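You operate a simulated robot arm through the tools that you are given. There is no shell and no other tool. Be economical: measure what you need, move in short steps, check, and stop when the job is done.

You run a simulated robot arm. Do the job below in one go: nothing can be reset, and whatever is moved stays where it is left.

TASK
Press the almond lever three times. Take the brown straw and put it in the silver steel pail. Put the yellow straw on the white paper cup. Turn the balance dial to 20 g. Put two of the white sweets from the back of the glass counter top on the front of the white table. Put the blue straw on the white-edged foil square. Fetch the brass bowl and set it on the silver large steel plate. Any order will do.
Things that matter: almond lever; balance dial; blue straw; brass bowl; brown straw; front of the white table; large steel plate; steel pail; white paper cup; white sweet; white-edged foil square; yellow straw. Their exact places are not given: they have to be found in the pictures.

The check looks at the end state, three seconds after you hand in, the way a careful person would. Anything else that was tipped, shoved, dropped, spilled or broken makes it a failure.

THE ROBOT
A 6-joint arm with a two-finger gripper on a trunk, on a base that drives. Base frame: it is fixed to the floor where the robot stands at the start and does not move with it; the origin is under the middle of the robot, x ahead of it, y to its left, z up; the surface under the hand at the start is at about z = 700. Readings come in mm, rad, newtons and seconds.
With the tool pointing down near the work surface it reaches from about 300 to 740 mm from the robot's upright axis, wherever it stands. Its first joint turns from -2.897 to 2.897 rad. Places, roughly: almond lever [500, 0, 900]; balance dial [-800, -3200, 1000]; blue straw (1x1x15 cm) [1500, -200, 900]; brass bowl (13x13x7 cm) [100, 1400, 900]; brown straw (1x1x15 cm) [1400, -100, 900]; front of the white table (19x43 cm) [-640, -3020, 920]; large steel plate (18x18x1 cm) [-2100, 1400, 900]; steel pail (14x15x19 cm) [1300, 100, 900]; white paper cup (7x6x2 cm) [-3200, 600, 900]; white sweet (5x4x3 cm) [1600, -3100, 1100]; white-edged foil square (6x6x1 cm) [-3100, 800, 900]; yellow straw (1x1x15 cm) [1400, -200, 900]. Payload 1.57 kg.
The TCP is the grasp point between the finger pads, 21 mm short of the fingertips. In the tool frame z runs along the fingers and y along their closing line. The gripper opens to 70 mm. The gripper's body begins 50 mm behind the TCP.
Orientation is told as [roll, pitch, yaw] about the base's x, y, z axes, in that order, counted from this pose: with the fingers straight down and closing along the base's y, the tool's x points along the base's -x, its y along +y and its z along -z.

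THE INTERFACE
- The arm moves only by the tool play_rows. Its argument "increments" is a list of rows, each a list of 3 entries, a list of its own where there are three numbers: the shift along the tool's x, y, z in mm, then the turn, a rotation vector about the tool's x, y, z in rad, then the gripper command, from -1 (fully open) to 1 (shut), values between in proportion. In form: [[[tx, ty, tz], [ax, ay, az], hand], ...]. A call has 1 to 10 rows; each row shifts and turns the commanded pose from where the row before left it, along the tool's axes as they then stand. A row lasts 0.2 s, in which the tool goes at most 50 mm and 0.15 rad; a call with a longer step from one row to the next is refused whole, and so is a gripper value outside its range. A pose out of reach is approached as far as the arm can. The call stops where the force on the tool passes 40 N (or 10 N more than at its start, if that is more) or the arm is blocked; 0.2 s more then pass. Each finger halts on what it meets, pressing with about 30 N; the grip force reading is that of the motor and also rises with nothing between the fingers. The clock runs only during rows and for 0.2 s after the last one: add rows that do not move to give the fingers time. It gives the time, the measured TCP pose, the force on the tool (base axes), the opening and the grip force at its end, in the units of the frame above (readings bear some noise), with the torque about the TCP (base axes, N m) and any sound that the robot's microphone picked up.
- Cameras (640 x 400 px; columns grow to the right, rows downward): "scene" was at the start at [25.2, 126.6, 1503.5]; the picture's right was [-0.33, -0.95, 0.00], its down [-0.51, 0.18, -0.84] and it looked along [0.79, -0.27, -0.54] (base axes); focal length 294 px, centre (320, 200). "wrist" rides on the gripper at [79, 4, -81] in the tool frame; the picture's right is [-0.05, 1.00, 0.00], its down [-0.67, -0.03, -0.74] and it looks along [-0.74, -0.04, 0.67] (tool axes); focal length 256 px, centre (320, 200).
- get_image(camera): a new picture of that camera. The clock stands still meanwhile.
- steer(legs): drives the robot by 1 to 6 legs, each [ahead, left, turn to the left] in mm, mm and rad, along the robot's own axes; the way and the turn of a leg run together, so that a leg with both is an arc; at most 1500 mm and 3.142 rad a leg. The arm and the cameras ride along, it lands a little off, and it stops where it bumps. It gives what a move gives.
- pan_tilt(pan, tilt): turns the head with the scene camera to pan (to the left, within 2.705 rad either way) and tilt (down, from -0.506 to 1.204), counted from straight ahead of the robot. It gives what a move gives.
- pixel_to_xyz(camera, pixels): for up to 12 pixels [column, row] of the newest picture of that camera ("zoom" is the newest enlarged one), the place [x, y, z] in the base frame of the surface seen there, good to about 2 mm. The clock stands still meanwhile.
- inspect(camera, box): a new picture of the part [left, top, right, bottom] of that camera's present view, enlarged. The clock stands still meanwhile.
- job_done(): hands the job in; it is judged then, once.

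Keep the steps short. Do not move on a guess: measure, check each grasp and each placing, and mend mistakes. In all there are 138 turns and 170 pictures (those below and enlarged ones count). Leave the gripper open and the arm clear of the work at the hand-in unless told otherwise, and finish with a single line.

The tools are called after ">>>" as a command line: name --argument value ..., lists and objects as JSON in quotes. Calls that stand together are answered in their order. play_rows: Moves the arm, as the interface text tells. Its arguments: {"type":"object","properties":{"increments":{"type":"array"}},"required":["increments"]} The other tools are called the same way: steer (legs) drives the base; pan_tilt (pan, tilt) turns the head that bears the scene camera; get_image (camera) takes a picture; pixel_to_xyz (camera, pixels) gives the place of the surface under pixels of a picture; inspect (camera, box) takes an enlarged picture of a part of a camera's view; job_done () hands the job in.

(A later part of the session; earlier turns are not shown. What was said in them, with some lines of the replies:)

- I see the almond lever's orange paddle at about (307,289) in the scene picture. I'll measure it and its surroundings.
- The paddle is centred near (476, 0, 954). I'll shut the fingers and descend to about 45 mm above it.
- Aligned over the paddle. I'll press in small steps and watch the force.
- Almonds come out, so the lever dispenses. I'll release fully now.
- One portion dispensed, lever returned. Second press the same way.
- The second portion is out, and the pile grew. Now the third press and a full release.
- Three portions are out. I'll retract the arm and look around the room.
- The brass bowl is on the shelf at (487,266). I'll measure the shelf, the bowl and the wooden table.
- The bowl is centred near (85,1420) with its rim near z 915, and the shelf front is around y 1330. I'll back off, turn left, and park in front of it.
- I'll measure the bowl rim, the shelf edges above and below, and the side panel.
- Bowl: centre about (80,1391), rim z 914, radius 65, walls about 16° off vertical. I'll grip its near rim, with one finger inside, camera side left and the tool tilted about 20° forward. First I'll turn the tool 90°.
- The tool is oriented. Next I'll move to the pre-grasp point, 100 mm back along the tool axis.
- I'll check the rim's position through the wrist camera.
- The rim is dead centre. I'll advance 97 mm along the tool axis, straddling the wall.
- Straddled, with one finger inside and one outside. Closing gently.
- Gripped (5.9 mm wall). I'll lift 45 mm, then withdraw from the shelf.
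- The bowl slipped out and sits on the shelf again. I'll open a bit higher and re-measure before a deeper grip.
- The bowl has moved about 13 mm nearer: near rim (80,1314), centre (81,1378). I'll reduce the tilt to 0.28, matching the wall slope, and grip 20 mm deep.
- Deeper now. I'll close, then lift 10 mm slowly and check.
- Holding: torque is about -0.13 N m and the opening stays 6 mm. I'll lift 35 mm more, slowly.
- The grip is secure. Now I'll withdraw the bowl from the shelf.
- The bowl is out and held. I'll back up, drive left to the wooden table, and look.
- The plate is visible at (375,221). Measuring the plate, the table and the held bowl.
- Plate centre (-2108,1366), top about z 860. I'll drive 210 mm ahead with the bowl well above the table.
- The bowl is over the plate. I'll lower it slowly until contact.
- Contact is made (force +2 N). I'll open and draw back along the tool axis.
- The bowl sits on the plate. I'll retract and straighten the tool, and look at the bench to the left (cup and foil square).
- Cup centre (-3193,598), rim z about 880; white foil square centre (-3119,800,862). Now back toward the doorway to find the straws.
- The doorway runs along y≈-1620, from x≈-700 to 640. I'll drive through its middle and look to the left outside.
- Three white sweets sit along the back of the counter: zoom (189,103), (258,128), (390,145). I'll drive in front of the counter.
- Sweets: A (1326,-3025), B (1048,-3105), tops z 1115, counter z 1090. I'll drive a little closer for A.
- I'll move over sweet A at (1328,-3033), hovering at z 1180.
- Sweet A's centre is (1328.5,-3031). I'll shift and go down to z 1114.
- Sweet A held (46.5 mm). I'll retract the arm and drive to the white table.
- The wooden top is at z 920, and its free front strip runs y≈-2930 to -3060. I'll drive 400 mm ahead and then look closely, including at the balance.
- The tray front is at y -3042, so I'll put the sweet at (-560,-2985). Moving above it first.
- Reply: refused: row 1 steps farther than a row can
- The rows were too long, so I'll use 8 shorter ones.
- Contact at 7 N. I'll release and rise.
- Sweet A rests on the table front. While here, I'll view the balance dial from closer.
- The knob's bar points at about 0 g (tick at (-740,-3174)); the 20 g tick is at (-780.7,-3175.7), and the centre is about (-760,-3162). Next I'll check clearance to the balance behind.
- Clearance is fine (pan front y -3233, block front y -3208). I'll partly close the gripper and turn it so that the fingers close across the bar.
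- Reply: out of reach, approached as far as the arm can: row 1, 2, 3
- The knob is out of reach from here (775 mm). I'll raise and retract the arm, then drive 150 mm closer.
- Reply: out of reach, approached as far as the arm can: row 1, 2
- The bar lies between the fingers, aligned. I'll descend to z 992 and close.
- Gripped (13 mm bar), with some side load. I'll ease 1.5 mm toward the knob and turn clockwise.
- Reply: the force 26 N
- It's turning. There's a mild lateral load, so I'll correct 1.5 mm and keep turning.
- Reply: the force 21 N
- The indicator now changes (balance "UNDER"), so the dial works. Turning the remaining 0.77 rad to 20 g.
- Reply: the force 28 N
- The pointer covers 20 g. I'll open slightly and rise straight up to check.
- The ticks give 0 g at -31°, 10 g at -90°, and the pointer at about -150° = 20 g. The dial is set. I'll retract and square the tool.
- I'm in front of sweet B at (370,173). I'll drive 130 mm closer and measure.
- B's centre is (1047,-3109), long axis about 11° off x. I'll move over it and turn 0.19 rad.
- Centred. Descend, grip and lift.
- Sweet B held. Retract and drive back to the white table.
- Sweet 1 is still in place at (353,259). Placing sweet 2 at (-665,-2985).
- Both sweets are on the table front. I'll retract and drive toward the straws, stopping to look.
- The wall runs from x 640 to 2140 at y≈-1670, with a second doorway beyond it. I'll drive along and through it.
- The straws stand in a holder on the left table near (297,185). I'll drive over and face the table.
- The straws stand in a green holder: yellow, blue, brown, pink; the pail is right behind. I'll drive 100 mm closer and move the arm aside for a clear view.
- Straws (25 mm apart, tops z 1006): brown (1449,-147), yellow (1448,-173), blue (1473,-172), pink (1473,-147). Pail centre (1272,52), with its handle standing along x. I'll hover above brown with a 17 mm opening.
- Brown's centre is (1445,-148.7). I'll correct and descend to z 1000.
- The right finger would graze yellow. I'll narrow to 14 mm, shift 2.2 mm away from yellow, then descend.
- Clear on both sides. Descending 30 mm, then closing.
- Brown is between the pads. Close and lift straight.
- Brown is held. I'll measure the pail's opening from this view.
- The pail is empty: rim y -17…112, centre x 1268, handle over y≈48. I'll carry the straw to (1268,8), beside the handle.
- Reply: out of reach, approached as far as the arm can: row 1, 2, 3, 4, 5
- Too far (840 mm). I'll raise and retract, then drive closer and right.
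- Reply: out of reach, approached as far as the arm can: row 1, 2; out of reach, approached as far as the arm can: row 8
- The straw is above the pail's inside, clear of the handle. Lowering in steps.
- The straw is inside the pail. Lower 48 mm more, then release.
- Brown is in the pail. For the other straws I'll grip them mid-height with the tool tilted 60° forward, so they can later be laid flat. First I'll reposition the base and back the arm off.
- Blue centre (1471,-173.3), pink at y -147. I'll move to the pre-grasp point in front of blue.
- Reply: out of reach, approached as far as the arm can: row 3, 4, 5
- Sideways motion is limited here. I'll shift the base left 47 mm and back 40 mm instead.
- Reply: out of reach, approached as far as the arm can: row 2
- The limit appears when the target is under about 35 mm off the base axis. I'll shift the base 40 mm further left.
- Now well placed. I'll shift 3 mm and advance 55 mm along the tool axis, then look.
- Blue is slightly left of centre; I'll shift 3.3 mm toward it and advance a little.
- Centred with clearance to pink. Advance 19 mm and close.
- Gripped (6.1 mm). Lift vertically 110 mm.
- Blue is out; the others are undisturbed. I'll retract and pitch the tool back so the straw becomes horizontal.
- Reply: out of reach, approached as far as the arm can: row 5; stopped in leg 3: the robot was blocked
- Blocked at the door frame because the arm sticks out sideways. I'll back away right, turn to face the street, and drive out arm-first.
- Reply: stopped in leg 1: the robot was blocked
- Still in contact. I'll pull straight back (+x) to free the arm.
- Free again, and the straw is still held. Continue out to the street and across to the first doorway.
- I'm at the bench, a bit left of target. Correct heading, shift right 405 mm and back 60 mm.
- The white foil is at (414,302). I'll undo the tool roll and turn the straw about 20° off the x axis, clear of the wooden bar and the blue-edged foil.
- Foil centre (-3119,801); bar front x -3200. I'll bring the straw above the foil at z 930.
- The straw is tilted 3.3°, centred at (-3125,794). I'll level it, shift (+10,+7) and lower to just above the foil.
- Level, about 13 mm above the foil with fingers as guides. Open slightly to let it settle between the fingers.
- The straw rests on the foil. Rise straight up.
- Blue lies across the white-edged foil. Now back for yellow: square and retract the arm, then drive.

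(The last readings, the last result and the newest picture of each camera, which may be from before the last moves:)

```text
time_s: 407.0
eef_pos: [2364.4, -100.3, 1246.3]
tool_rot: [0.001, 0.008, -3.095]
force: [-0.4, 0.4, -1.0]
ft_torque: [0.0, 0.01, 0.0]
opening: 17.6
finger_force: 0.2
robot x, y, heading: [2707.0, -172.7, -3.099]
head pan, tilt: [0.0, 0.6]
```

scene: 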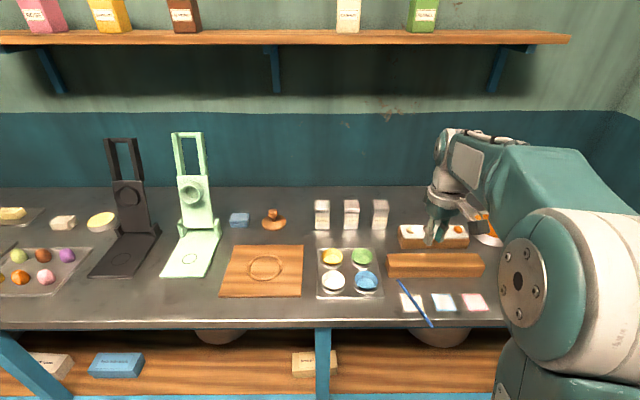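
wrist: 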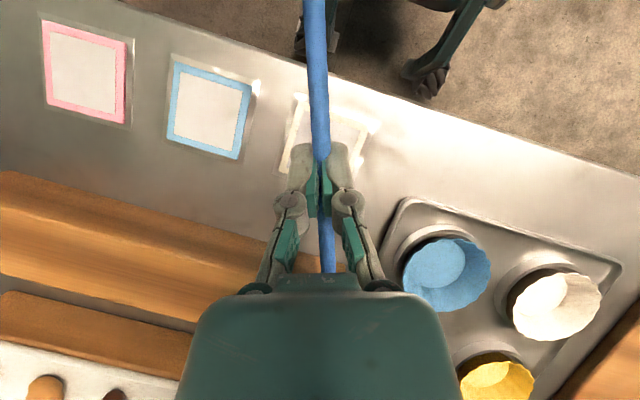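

Yellow now has only pink as a diagonal neighbour. To keep the knuckles clear of pink I'll approach diagonally, with the base at about (1925,-665) heading 2.44 rad.

>>> steer --legs '[[0, 490, -0.042], [785, 0, 0], [0, 0, -0.7]]'

>>> play_rows --increments '[[[-35, 0, 15], [0, 0, 0], 0.45], [[-35, 0, 15], [0, 0, 0], 0.45], [[-35, 0, 15], [0, 0, 0], 0.45], [[-35, 0, 15], [0, 0, 0], 0.45], [[-35, 0, 15], [0, -0.1, 0], 0.45], [[0, 0, 0], [0, -0.15, 0], 0.45], [[0, 0, 0], [0, -0.15, 0], 0.45], [[0, 0, 0], [0, -0.15, 0], 0.45], [[0, 0, 0], [0, -0.15, 0], 0.45], [[0, 0, 0], [0, -0.15, 0], 0.45]]'

>>> play_rows --increments '[[[0, 0, 0], [0, -0.15, 0], 0.45], [[0, 0, 0], [0, -0.05, 0], 0.45]]'

>>> pan_tilt --pan 0.0 --tilt 0.65

>>> get_image --camera "scene"

```text
time_s: 415.5
eef_pos: [1732.1, -358.2, 1246.0]
tool_rot: [0.0, 0.008, 2.434]
force: [0.2, 0.3, 0.4]
ft_torque: [-0.03, 0.03, 0.0]
opening: 17.6
finger_force: 0.0
robot x, y, heading: [1931.7, -642.5, 2.43]
head pan, tilt: [0.0, 0.6]
```

```text
time_s: 417.7
eef_pos: [1600.7, -243.3, 1168.9]
tool_rot: [-0.002, -0.843, 2.434]
force: [0.2, 0.2, 1.3]
ft_torque: [-0.02, -0.02, -0.03]
opening: 19.2
finger_force: 0.0
robot x, y, heading: [1932.0, -644.5, 2.426]
head pan, tilt: [0.0, 0.6]
```

```text
time_s: 418.3
eef_pos: [1601.0, -243.5, 1168.6]
tool_rot: [-0.003, -1.041, 2.436]
force: [-0.7, -0.4, -0.7]
ft_torque: [0.01, 0.0, 0.0]
opening: 19.4
finger_force: 0.1
robot x, y, heading: [1933.1, -643.1, 2.428]
head pan, tilt: [0.0, 0.6]
```

```text
time_s: 418.9
eef_pos: [1599.7, -244.2, 1169.9]
tool_rot: [-0.002, -1.04, 2.434]
force: [-0.6, 0.0, -1.0]
ft_torque: [-0.03, 0.0, -0.02]
opening: 19.1
finger_force: 0.2
robot x, y, heading: [1930.3, -648.0, 2.426]
head pan, tilt: [0.0, 0.649]
```

```text
32 pictures are left
```

scene: 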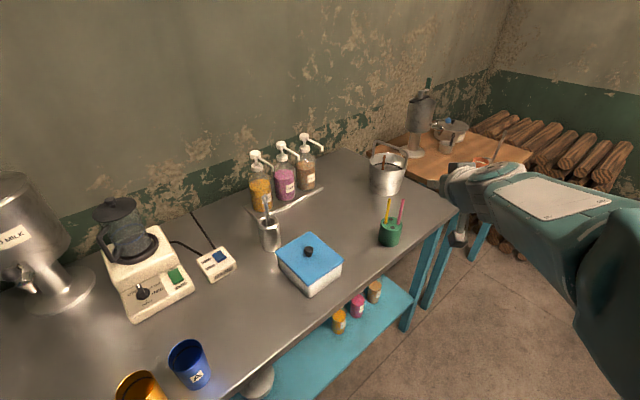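

>>> inspect --camera "scene" --box '[360, 185, 424, 250]'

```text
6.15 times, centred on (392, 218) of scene
```

zoom: 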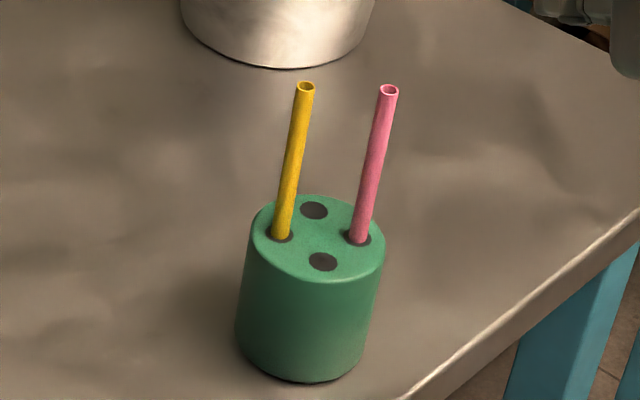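

>>> pixel_to_xyz --camera "zoom" --pixels '[[302, 110], [295, 150], [288, 190], [284, 215], [383, 120], [364, 215]]'

```text
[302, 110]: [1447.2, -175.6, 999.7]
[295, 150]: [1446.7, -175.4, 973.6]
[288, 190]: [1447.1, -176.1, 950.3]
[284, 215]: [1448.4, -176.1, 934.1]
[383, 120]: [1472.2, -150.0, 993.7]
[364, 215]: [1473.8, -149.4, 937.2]
```

Yellow's axis is (1444,-173). I'll shift the base 45 mm left for lateral room.

>>> steer --legs '[[0, 45, 0]]'

```text
time_s: 419.9
eef_pos: [1587.2, -258.6, 1168.5]
tool_rot: [0.028, -1.04, 2.404]
force: [0.4, 2.0, -0.4]
ft_torque: [-0.03, 0.04, 0.11]
opening: 19.0
finger_force: 0.0
robot x, y, heading: [1909.4, -674.6, 2.433]
head pan, tilt: [0.0, 0.649]
```

>>> play_rows --increments '[[[0, 0, 0], [0, 0, 0], 0.45], [[18.2, 0, 29.5], [0, 0, 0], 0.45], [[18.2, 0, 29.5], [0, 0, 0], 0.45], [[18.2, 0, 29.5], [0, 0, 0], 0.45], [[18.2, 0, 29.5], [0, 0, 0], 0.45], [[18.2, 0, 29.5], [0, 0, 0], 0.45], [[0, 0, 0], [0, 0, 0], 0.45]]'

```text
time_s: 421.5
eef_pos: [1518.3, -211.2, 1016.6]
tool_rot: [0.006, -1.041, 2.424]
force: [-0.2, 1.2, 0.1]
ft_torque: [-0.01, -0.01, 0.06]
opening: 19.3
finger_force: 0.0
robot x, y, heading: [1908.1, -674.8, 2.432]
head pan, tilt: [0.0, 0.649]
```

>>> play_rows --increments '[[[9.6, 9.6, 14.3], [0, 0, 0], 0.45], [[9.6, 9.6, 14.3], [0, 0, 0], 0.45], [[0, 0, 0], [0, 0, 0], 0.45], [[0, 0, 0], [0, 0, 0], 0.45]]'

>>> get_image --camera "wrist"

```text
time_s: 422.5
eef_pos: [1493.5, -220.8, 984.8]
tool_rot: [0.001, -1.04, 2.426]
force: [1.1, -0.2, -0.3]
ft_torque: [-0.02, 0.03, -0.01]
opening: 19.3
finger_force: 0.1
robot x, y, heading: [1906.8, -671.1, 2.429]
head pan, tilt: [0.0, 0.649]
```

```text
30 pictures are left
```

wrist: 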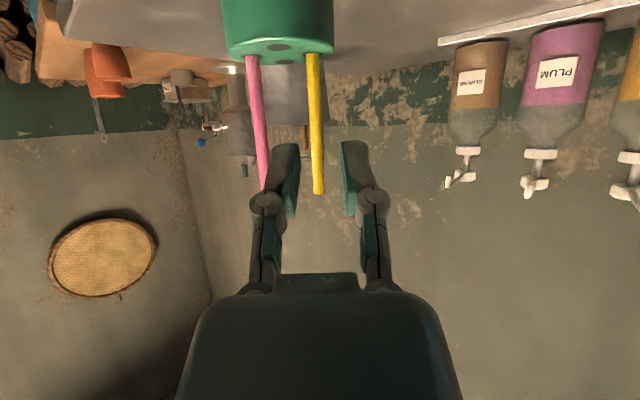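

Yellow is centred and pink is clear. Advance 50 mm and check.

>>> play_rows --increments '[[[0, -1.5, 17], [0, 0, 0], 0.45], [[0, -1.5, 17], [0, 0, 0], 0.45], [[-1, 0, 16], [0, 0, 0], 0.45], [[0, 0, 0], [0, 0, 0], 0.45]]'

>>> inspect --camera "wrist" --box '[220, 20, 420, 220]'

```text
time_s: 423.5
eef_pos: [1463.4, -187.6, 960.2]
tool_rot: [0.002, -1.041, 2.426]
force: [0.3, -0.1, 0.2]
ft_torque: [0.01, 0.03, -0.01]
opening: 19.2
finger_force: 0.1
robot x, y, heading: [1907.7, -673.9, 2.434]
head pan, tilt: [0.0, 0.649]
```

```text
2.00 times, centred on (320, 120) of wrist
```

zoom: 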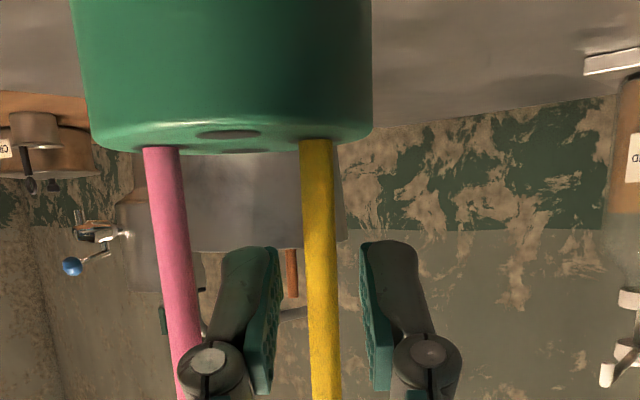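

Good: centred, pink clear. Narrow slightly, advance 16 mm, close and lift.

>>> play_rows --increments '[[[0, 0, 0], [0, 0, 0], 0.57], [[0, 0, 8], [0, 0, 0], 0.57], [[0, 0, 8], [0, 0, 0], 0.57], [[0, 0, 0], [0, 0, 0], 0.8], [[0, 0, 0], [0, 0, 0], 1], [[0, 0, 0], [0, 0, 0], 1], [[-8.6, 0, -5], [0, 0, 0], 1], [[-17.2, 0, -10.1], [0, 0, 0], 1], [[-25.8, 0, -15.2], [0, 0, 0], 1], [[-25.8, 0, -15.2], [0, 0, 0], 1]]'

>>> get_image --camera "wrist"

```text
time_s: 425.7
eef_pos: [1452.0, -179.0, 1041.0]
tool_rot: [0.002, -1.04, 2.424]
force: [-0.2, 0.4, -0.4]
ft_torque: [0.03, 0.01, 0.02]
opening: 5.8
finger_force: 29.8
robot x, y, heading: [1908.3, -672.4, 2.432]
head pan, tilt: [0.0, 0.649]
```

```text
28 pictures are left
```

wrist: 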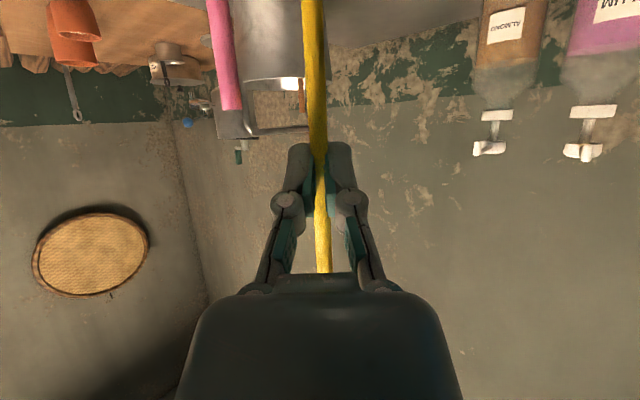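

Yellow is held. Lift, retract and bring the tool upright for the drive.

>>> play_rows --increments '[[[-25.8, 0, -15.2], [0, 0, 0], 1], [[-3, 0, -39.4], [0, 0, 0], 1], [[-3, 0, -39.4], [0, 0, 0], 1], [[-3, 0, -39.4], [0, 0, 0], 1], [[-3, 0, -39.4], [0, 0, 0], 1], [[0, 0, 0], [0, 0.15, 0], 1], [[0, 0, 0], [0, 0.15, 0], 1], [[0, 0, 0], [0, 0.15, 0], 1], [[0, 0, 0], [0, 0.15, 0], 1], [[0, 0, 0], [0, 0.15, 0], 1]]'

>>> play_rows --increments '[[[0, 0, 0], [0, 0.15, 0], 1], [[0, 0, 0], [0, 0.14, 0], 1], [[40, 0, -10], [0, 0, 0], 1], [[40, 0, -10], [0, 0, 0], 1], [[40, 0, -10], [0, 0, 0], 1], [[40, 0, -10], [0, 0, 0], 1], [[30, 0, 0], [0, 0, 0], 1]]'

>>> get_image --camera "scene"

```text
time_s: 427.9
eef_pos: [1549.4, -264.8, 1161.9]
tool_rot: [0.002, -0.289, 2.429]
force: [0.6, -0.5, 0.7]
ft_torque: [-0.05, -0.01, 0.01]
opening: 6.1
finger_force: 30.5
robot x, y, heading: [1906.2, -671.1, 2.434]
head pan, tilt: [0.0, 0.649]
```

```text
time_s: 429.5
eef_pos: [1695.7, -391.3, 1200.4]
tool_rot: [0.003, -0.001, 2.428]
force: [-0.8, 0.4, 0.0]
ft_torque: [-0.02, 0.02, 0.01]
opening: 6.1
finger_force: 30.4
robot x, y, heading: [1904.5, -672.5, 2.432]
head pan, tilt: [0.0, 0.649]
```

```text
27 pictures are left
5 turns are left
```

scene: 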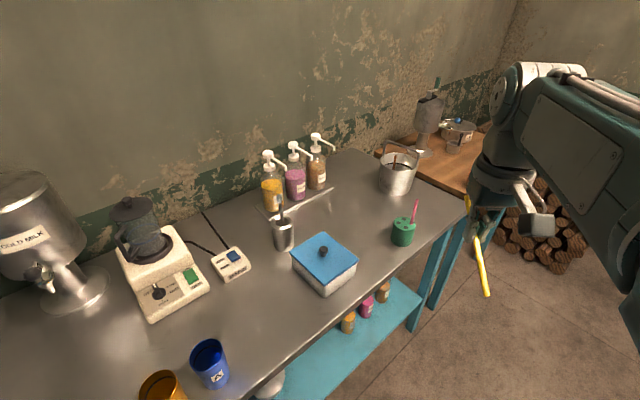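

Yellow is held and only 5 turns remain, so I'll combine steps. I'll drive the known route back toward the bench, stopping short of it.

>>> steer --legs '[[0, 0, 0.71], [-945, 0, 0], [0, 770, 0], [0, 770, 0], [1440, 0, 0], [1440, 0, 0]]'

>>> steer --legs '[[0, -775, 0], [0, -775, 0], [1150, -530, 0], [1150, -530, 0]]'

>>> pan_tilt --pan 0.0 --tilt 0.6

>>> get_image --camera "scene"

```text
time_s: 457.2
eef_pos: [-333.6, -2214.1, 1200.7]
tool_rot: [0.001, -0.001, -3.125]
force: [0.3, -0.2, 0.0]
ft_torque: [-0.02, 0.0, -0.04]
opening: 5.9
finger_force: 29.4
robot x, y, heading: [12.2, -2283.1, -3.119]
head pan, tilt: [0.0, 0.649]
```

```text
time_s: 477.1
eef_pos: [-2718.0, 261.9, 1201.3]
tool_rot: [0.003, -0.003, -3.082]
force: [-0.1, -1.2, -0.5]
ft_torque: [-0.02, -0.02, 0.0]
opening: 5.9
finger_force: 30.4
robot x, y, heading: [-2371.2, 204.3, -3.085]
head pan, tilt: [0.0, 0.649]
```

```text
time_s: 477.8
eef_pos: [-2717.9, 261.7, 1202.1]
tool_rot: [0.001, -0.002, -3.082]
force: [0.5, -0.8, -0.5]
ft_torque: [0.01, 0.01, 0.01]
opening: 5.9
finger_force: 30.4
robot x, y, heading: [-2366.5, 206.6, -3.075]
head pan, tilt: [0.0, 0.6]
```

```text
26 pictures are left
4 turns are left
```

scene: 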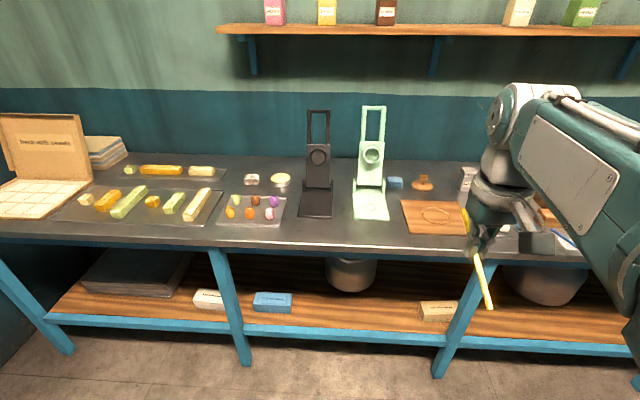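

Base correction to about (-2698,455), heading π. Then I'll extend over the bench, yaw 45° and pitch the straw level, and measure it.

>>> steer --legs '[[0, 0, -0.062], [331, -248, 0]]'

>>> play_rows --increments '[[[-32.4, -10.6, 30], [0, 0, 0], 1], [[-32.4, -10.6, 30], [0, 0, 0], 1], [[-32.4, -10.6, 30], [0, 0, 0], 1], [[-32.4, -10.6, 30], [0, 0, 0], 1], [[-32.4, -10.6, 30], [0, 0, 0], 1], [[0, 0, 0], [0, 0, -0.13], 1], [[0, 0, 0], [0, 0, -0.13], 1], [[0, 0, 0], [0, 0, -0.13], 1], [[0, 0, 0], [0, 0, -0.13], 1], [[0, 0, 0], [0, 0, -0.13], 1]]'

>>> play_rows --increments '[[[0, 0, 0], [0, 0, -0.13], 1], [[0, 0, 0], [0, 0.13, 0], 1], [[0, 0, 0], [0, 0.13, 0], 1], [[0, 0, 0], [0, 0.13, 0], 1], [[0, 0, 0], [0, 0.13, 0], 1], [[0, 0, 0], [0, 0, 0], 1], [[0, 0, 0], [0, 0, 0], 1]]'

>>> get_image --camera "wrist"

>>> pixel_to_xyz --camera "wrist" --pixels '[[308, 3], [311, 15], [313, 40], [315, 80], [317, 110], [319, 135], [322, 220], [324, 245], [325, 262]]'

>>> get_image --camera "scene"

>>> inspect --camera "scene" --box '[340, 130, 540, 300]'

```text
time_s: 480.7
eef_pos: [-3042.0, 525.4, 1201.3]
tool_rot: [-0.001, -0.002, -3.143]
force: [0.7, -0.1, 0.2]
ft_torque: [0.04, -0.05, 0.02]
opening: 5.8
finger_force: 30.1
robot x, y, heading: [-2697.6, 455.7, -3.138]
head pan, tilt: [0.0, 0.6]
```

```text
time_s: 482.9
eef_pos: [-3204.9, 581.3, 1051.6]
tool_rot: [0.0, -0.002, -2.49]
force: [-0.6, 0.3, -1.2]
ft_torque: [0.02, 0.0, -0.02]
opening: 6.1
finger_force: 30.1
robot x, y, heading: [-2694.7, 452.4, -3.139]
head pan, tilt: [0.0, 0.6]
```

```text
time_s: 484.5
eef_pos: [-3204.1, 581.6, 1050.2]
tool_rot: [0.0, 0.52, -2.362]
force: [0.2, -0.1, -0.5]
ft_torque: [0.02, 0.03, 0.02]
opening: 6.0
finger_force: 30.0
robot x, y, heading: [-2697.9, 450.0, -3.137]
head pan, tilt: [0.0, 0.6]
```

```text
25 pictures are left
```

wrist: 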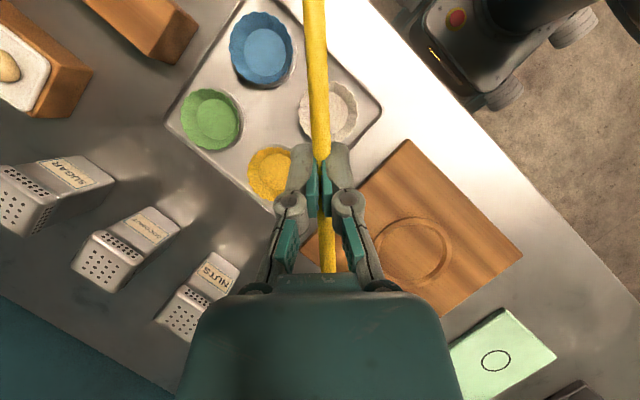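

```text
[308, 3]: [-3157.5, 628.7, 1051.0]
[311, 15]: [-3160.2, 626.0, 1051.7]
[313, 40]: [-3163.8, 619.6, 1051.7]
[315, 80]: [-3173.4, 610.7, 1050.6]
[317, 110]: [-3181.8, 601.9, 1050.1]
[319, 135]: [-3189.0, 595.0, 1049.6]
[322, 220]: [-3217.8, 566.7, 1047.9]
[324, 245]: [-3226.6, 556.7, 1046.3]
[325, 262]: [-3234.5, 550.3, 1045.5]
```

```text
24 pictures are left
```

scene: 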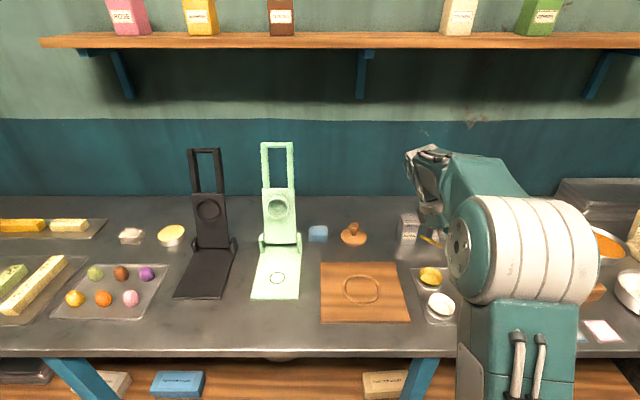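

```text
2.35 times, centred on (440, 215) of scene
3 turns are left
```

zoom: 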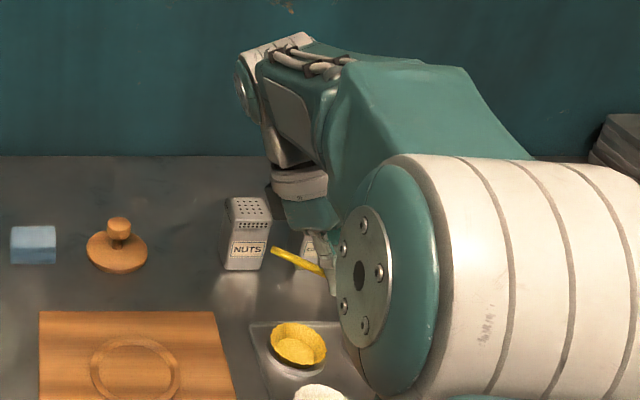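

The straw is 2.9° off level, and its centre is about over the cup. I'll query the white cup's rim in this wrist picture, then level, lower to about 30 mm above the rim and look again.

>>> pixel_to_xyz --camera "wrist" --pixels '[[300, 106], [356, 112], [354, 96], [346, 84], [338, 142], [350, 132], [342, 112], [306, 120], [302, 96], [348, 112], [305, 88], [345, 138]]'

>>> play_rows --increments '[[[0, 0, 0], [0, -0.05, 0], 1], [[-14, -0.5, 29.4], [0, 0, 0], 1], [[-14, -0.5, 29.4], [0, 0, 0], 1], [[-14, -0.5, 29.4], [0, 0, 0], 1], [[-14, -0.5, 29.4], [0, 0, 0], 1], [[0, 0, 0], [0, 0, 0], 1], [[0, 0, 0], [0, 0, 0], 1]]'

>>> get_image --camera "wrist"

>>> pixel_to_xyz --camera "wrist" --pixels '[[308, 3], [311, 15], [315, 80], [319, 135], [322, 220], [325, 262], [290, 100], [280, 60], [345, 60], [360, 60], [370, 100], [340, 100]]'

>>> inspect --camera "scene" --box '[380, 220, 480, 330]'

```text
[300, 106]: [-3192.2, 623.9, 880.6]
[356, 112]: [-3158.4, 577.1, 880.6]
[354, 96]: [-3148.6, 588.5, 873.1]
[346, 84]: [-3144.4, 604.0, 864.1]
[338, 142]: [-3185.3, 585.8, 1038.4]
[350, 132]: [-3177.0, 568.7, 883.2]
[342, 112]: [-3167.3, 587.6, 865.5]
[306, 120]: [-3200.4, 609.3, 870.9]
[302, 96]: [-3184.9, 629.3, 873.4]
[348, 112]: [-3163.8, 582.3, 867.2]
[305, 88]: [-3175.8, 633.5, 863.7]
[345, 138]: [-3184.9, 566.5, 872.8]
```

```text
time_s: 486.1
eef_pos: [-3203.3, 585.4, 919.2]
tool_rot: [-0.001, 0.47, -2.362]
force: [0.4, 0.5, -0.1]
ft_torque: [-0.03, 0.0, 0.02]
opening: 5.8
finger_force: 29.6
robot x, y, heading: [-2693.4, 456.8, -3.136]
head pan, tilt: [0.0, 0.6]
```

```text
22 pictures are left
```

wrist: 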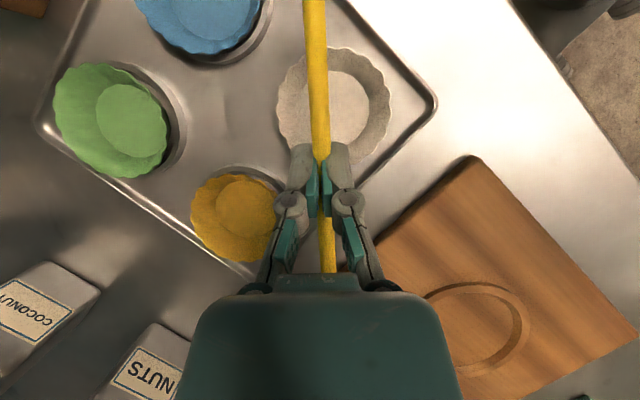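

```text
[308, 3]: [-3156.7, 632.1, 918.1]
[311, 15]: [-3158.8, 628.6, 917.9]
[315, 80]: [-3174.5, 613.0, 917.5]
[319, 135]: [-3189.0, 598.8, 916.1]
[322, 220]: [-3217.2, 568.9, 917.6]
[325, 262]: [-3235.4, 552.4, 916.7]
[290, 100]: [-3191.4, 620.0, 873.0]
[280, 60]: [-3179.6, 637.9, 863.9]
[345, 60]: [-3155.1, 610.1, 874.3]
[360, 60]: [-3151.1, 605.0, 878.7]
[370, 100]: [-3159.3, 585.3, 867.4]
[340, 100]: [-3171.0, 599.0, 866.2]
```

```text
3.64 times, centred on (430, 275) of scene
2 turns are left
```

zoom: 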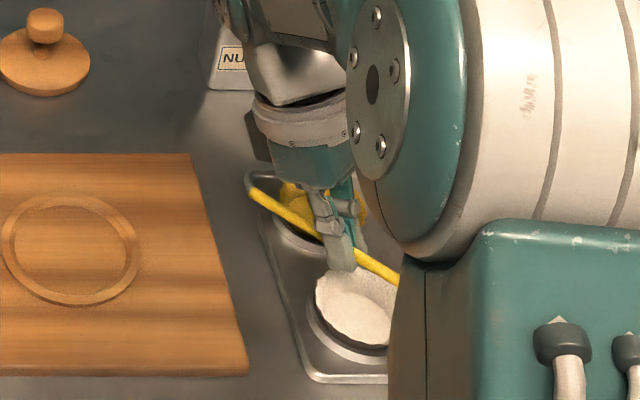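

The straw is level at z 917. Its line passes 6 mm off the cup centre (-3181.5,598). I'll correct that, lower to 7 mm above resting height, release with the fingers as guides, and rise straight up.

>>> play_rows --increments '[[[-1.4, 2.8, 6.9], [0, 0, 0], 1], [[-1.4, 2.8, 6.9], [0, 0, 0], 1], [[-1.3, 0, 6.8], [0, 0, 0], 1], [[0, 0, 0], [0, 0, 0], 1], [[0, 0, 0], [0, 0, 0], 1]]'

>>> play_rows --increments '[[[0, 0, 0], [0, 0, 0], 0.8], [[0, 0, 0], [0, 0, 0], 0.75], [[0, 0, 0], [0, 0, 0], 0.7], [[0, 0, 0], [0, 0, 0], 0.65], [[0, 0, 0], [0, 0, 0], 0.62], [[0, 0, 0], [0, 0, 0], 0.62], [[0, 0, 0], [0, 0, 0], 0.62]]'

>>> play_rows --increments '[[[4.5, 0, -8.9], [0, 0, 0], 0.62], [[6.8, 0, -13.4], [0, 0, 0], 0.62], [[13.6, 0, -26.8], [0, 0, 0], 0.62], [[18.1, 0, -35.7], [0, 0, 0], 0.5], [[18.1, 0, -35.7], [0, 0, 0], 0], [[18.1, 0, -35.7], [0, 0, 0], -1], [[18.1, 0, -35.7], [0, 0, 0], -1], [[0, 0, 0], [0, -0.15, 0], -1], [[0, 0, 0], [0, -0.15, 0], -1], [[0, 0, 0], [0, -0.15, 0], -1]]'

>>> get_image --camera "wrist"

>>> inspect --camera "scene" --box '[360, 230, 520, 340]'

```text
time_s: 487.3
eef_pos: [-3194.7, 585.9, 900.3]
tool_rot: [-0.001, 0.47, -2.363]
force: [-0.1, 1.1, 0.3]
ft_torque: [-0.01, 0.0, 0.01]
opening: 5.8
finger_force: 29.4
robot x, y, heading: [-2696.5, 456.1, -3.138]
head pan, tilt: [0.0, 0.6]
```

```text
time_s: 488.9
eef_pos: [-3194.0, 584.3, 900.8]
tool_rot: [0.001, 0.47, -2.363]
force: [-0.1, -0.1, 0.7]
ft_torque: [-0.01, 0.01, 0.01]
opening: 13.1
finger_force: 0.0
robot x, y, heading: [-2695.9, 454.1, -3.139]
head pan, tilt: [0.0, 0.6]
```

```text
time_s: 491.1
eef_pos: [-3194.9, 586.0, 1116.1]
tool_rot: [0.0, 0.018, -2.361]
force: [1.1, 0.1, -0.5]
ft_torque: [-0.01, -0.02, -0.02]
opening: 70.2
finger_force: 0.1
robot x, y, heading: [-2697.6, 454.4, -3.14]
head pan, tilt: [0.0, 0.6]
```

```text
20 pictures are left
```

wrist: 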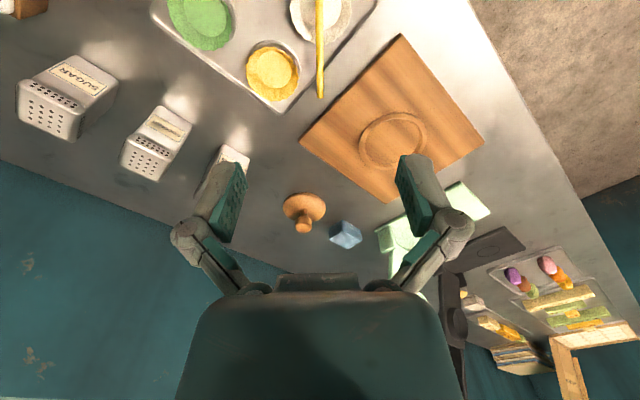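

```text
3.64 times, centred on (440, 285) of scene
1 turns are left
```

zoom: 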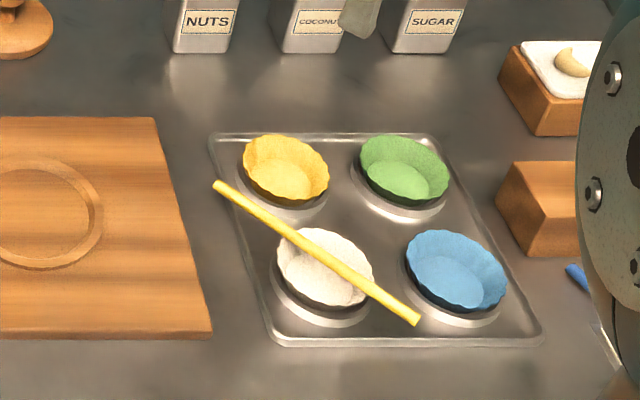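

The yellow straw lies across the white cup, clear of the other cups. The gripper is open and the arm is up. I'll move the arm back from the bench and hand in.

>>> steer --legs '[[-250, 0, 0]]'

>>> job_done

```text
time_s: 492.9
eef_pos: [-2948.5, 587.0, 1115.4]
tool_rot: [0.002, 0.02, -2.361]
force: [-0.5, 0.1, -1.2]
ft_torque: [0.0, 0.05, 0.0]
opening: 70.1
finger_force: 0.1
robot x, y, heading: [-2448.5, 453.0, -3.137]
head pan, tilt: [0.0, 0.6]
```

```text
The job is handed in.
```

All seven tasks were carried out and the job is handed in; the arm once bumped the second doorway's frame while carrying the blue straw, and the straw stayed held and nothing was seen to move.
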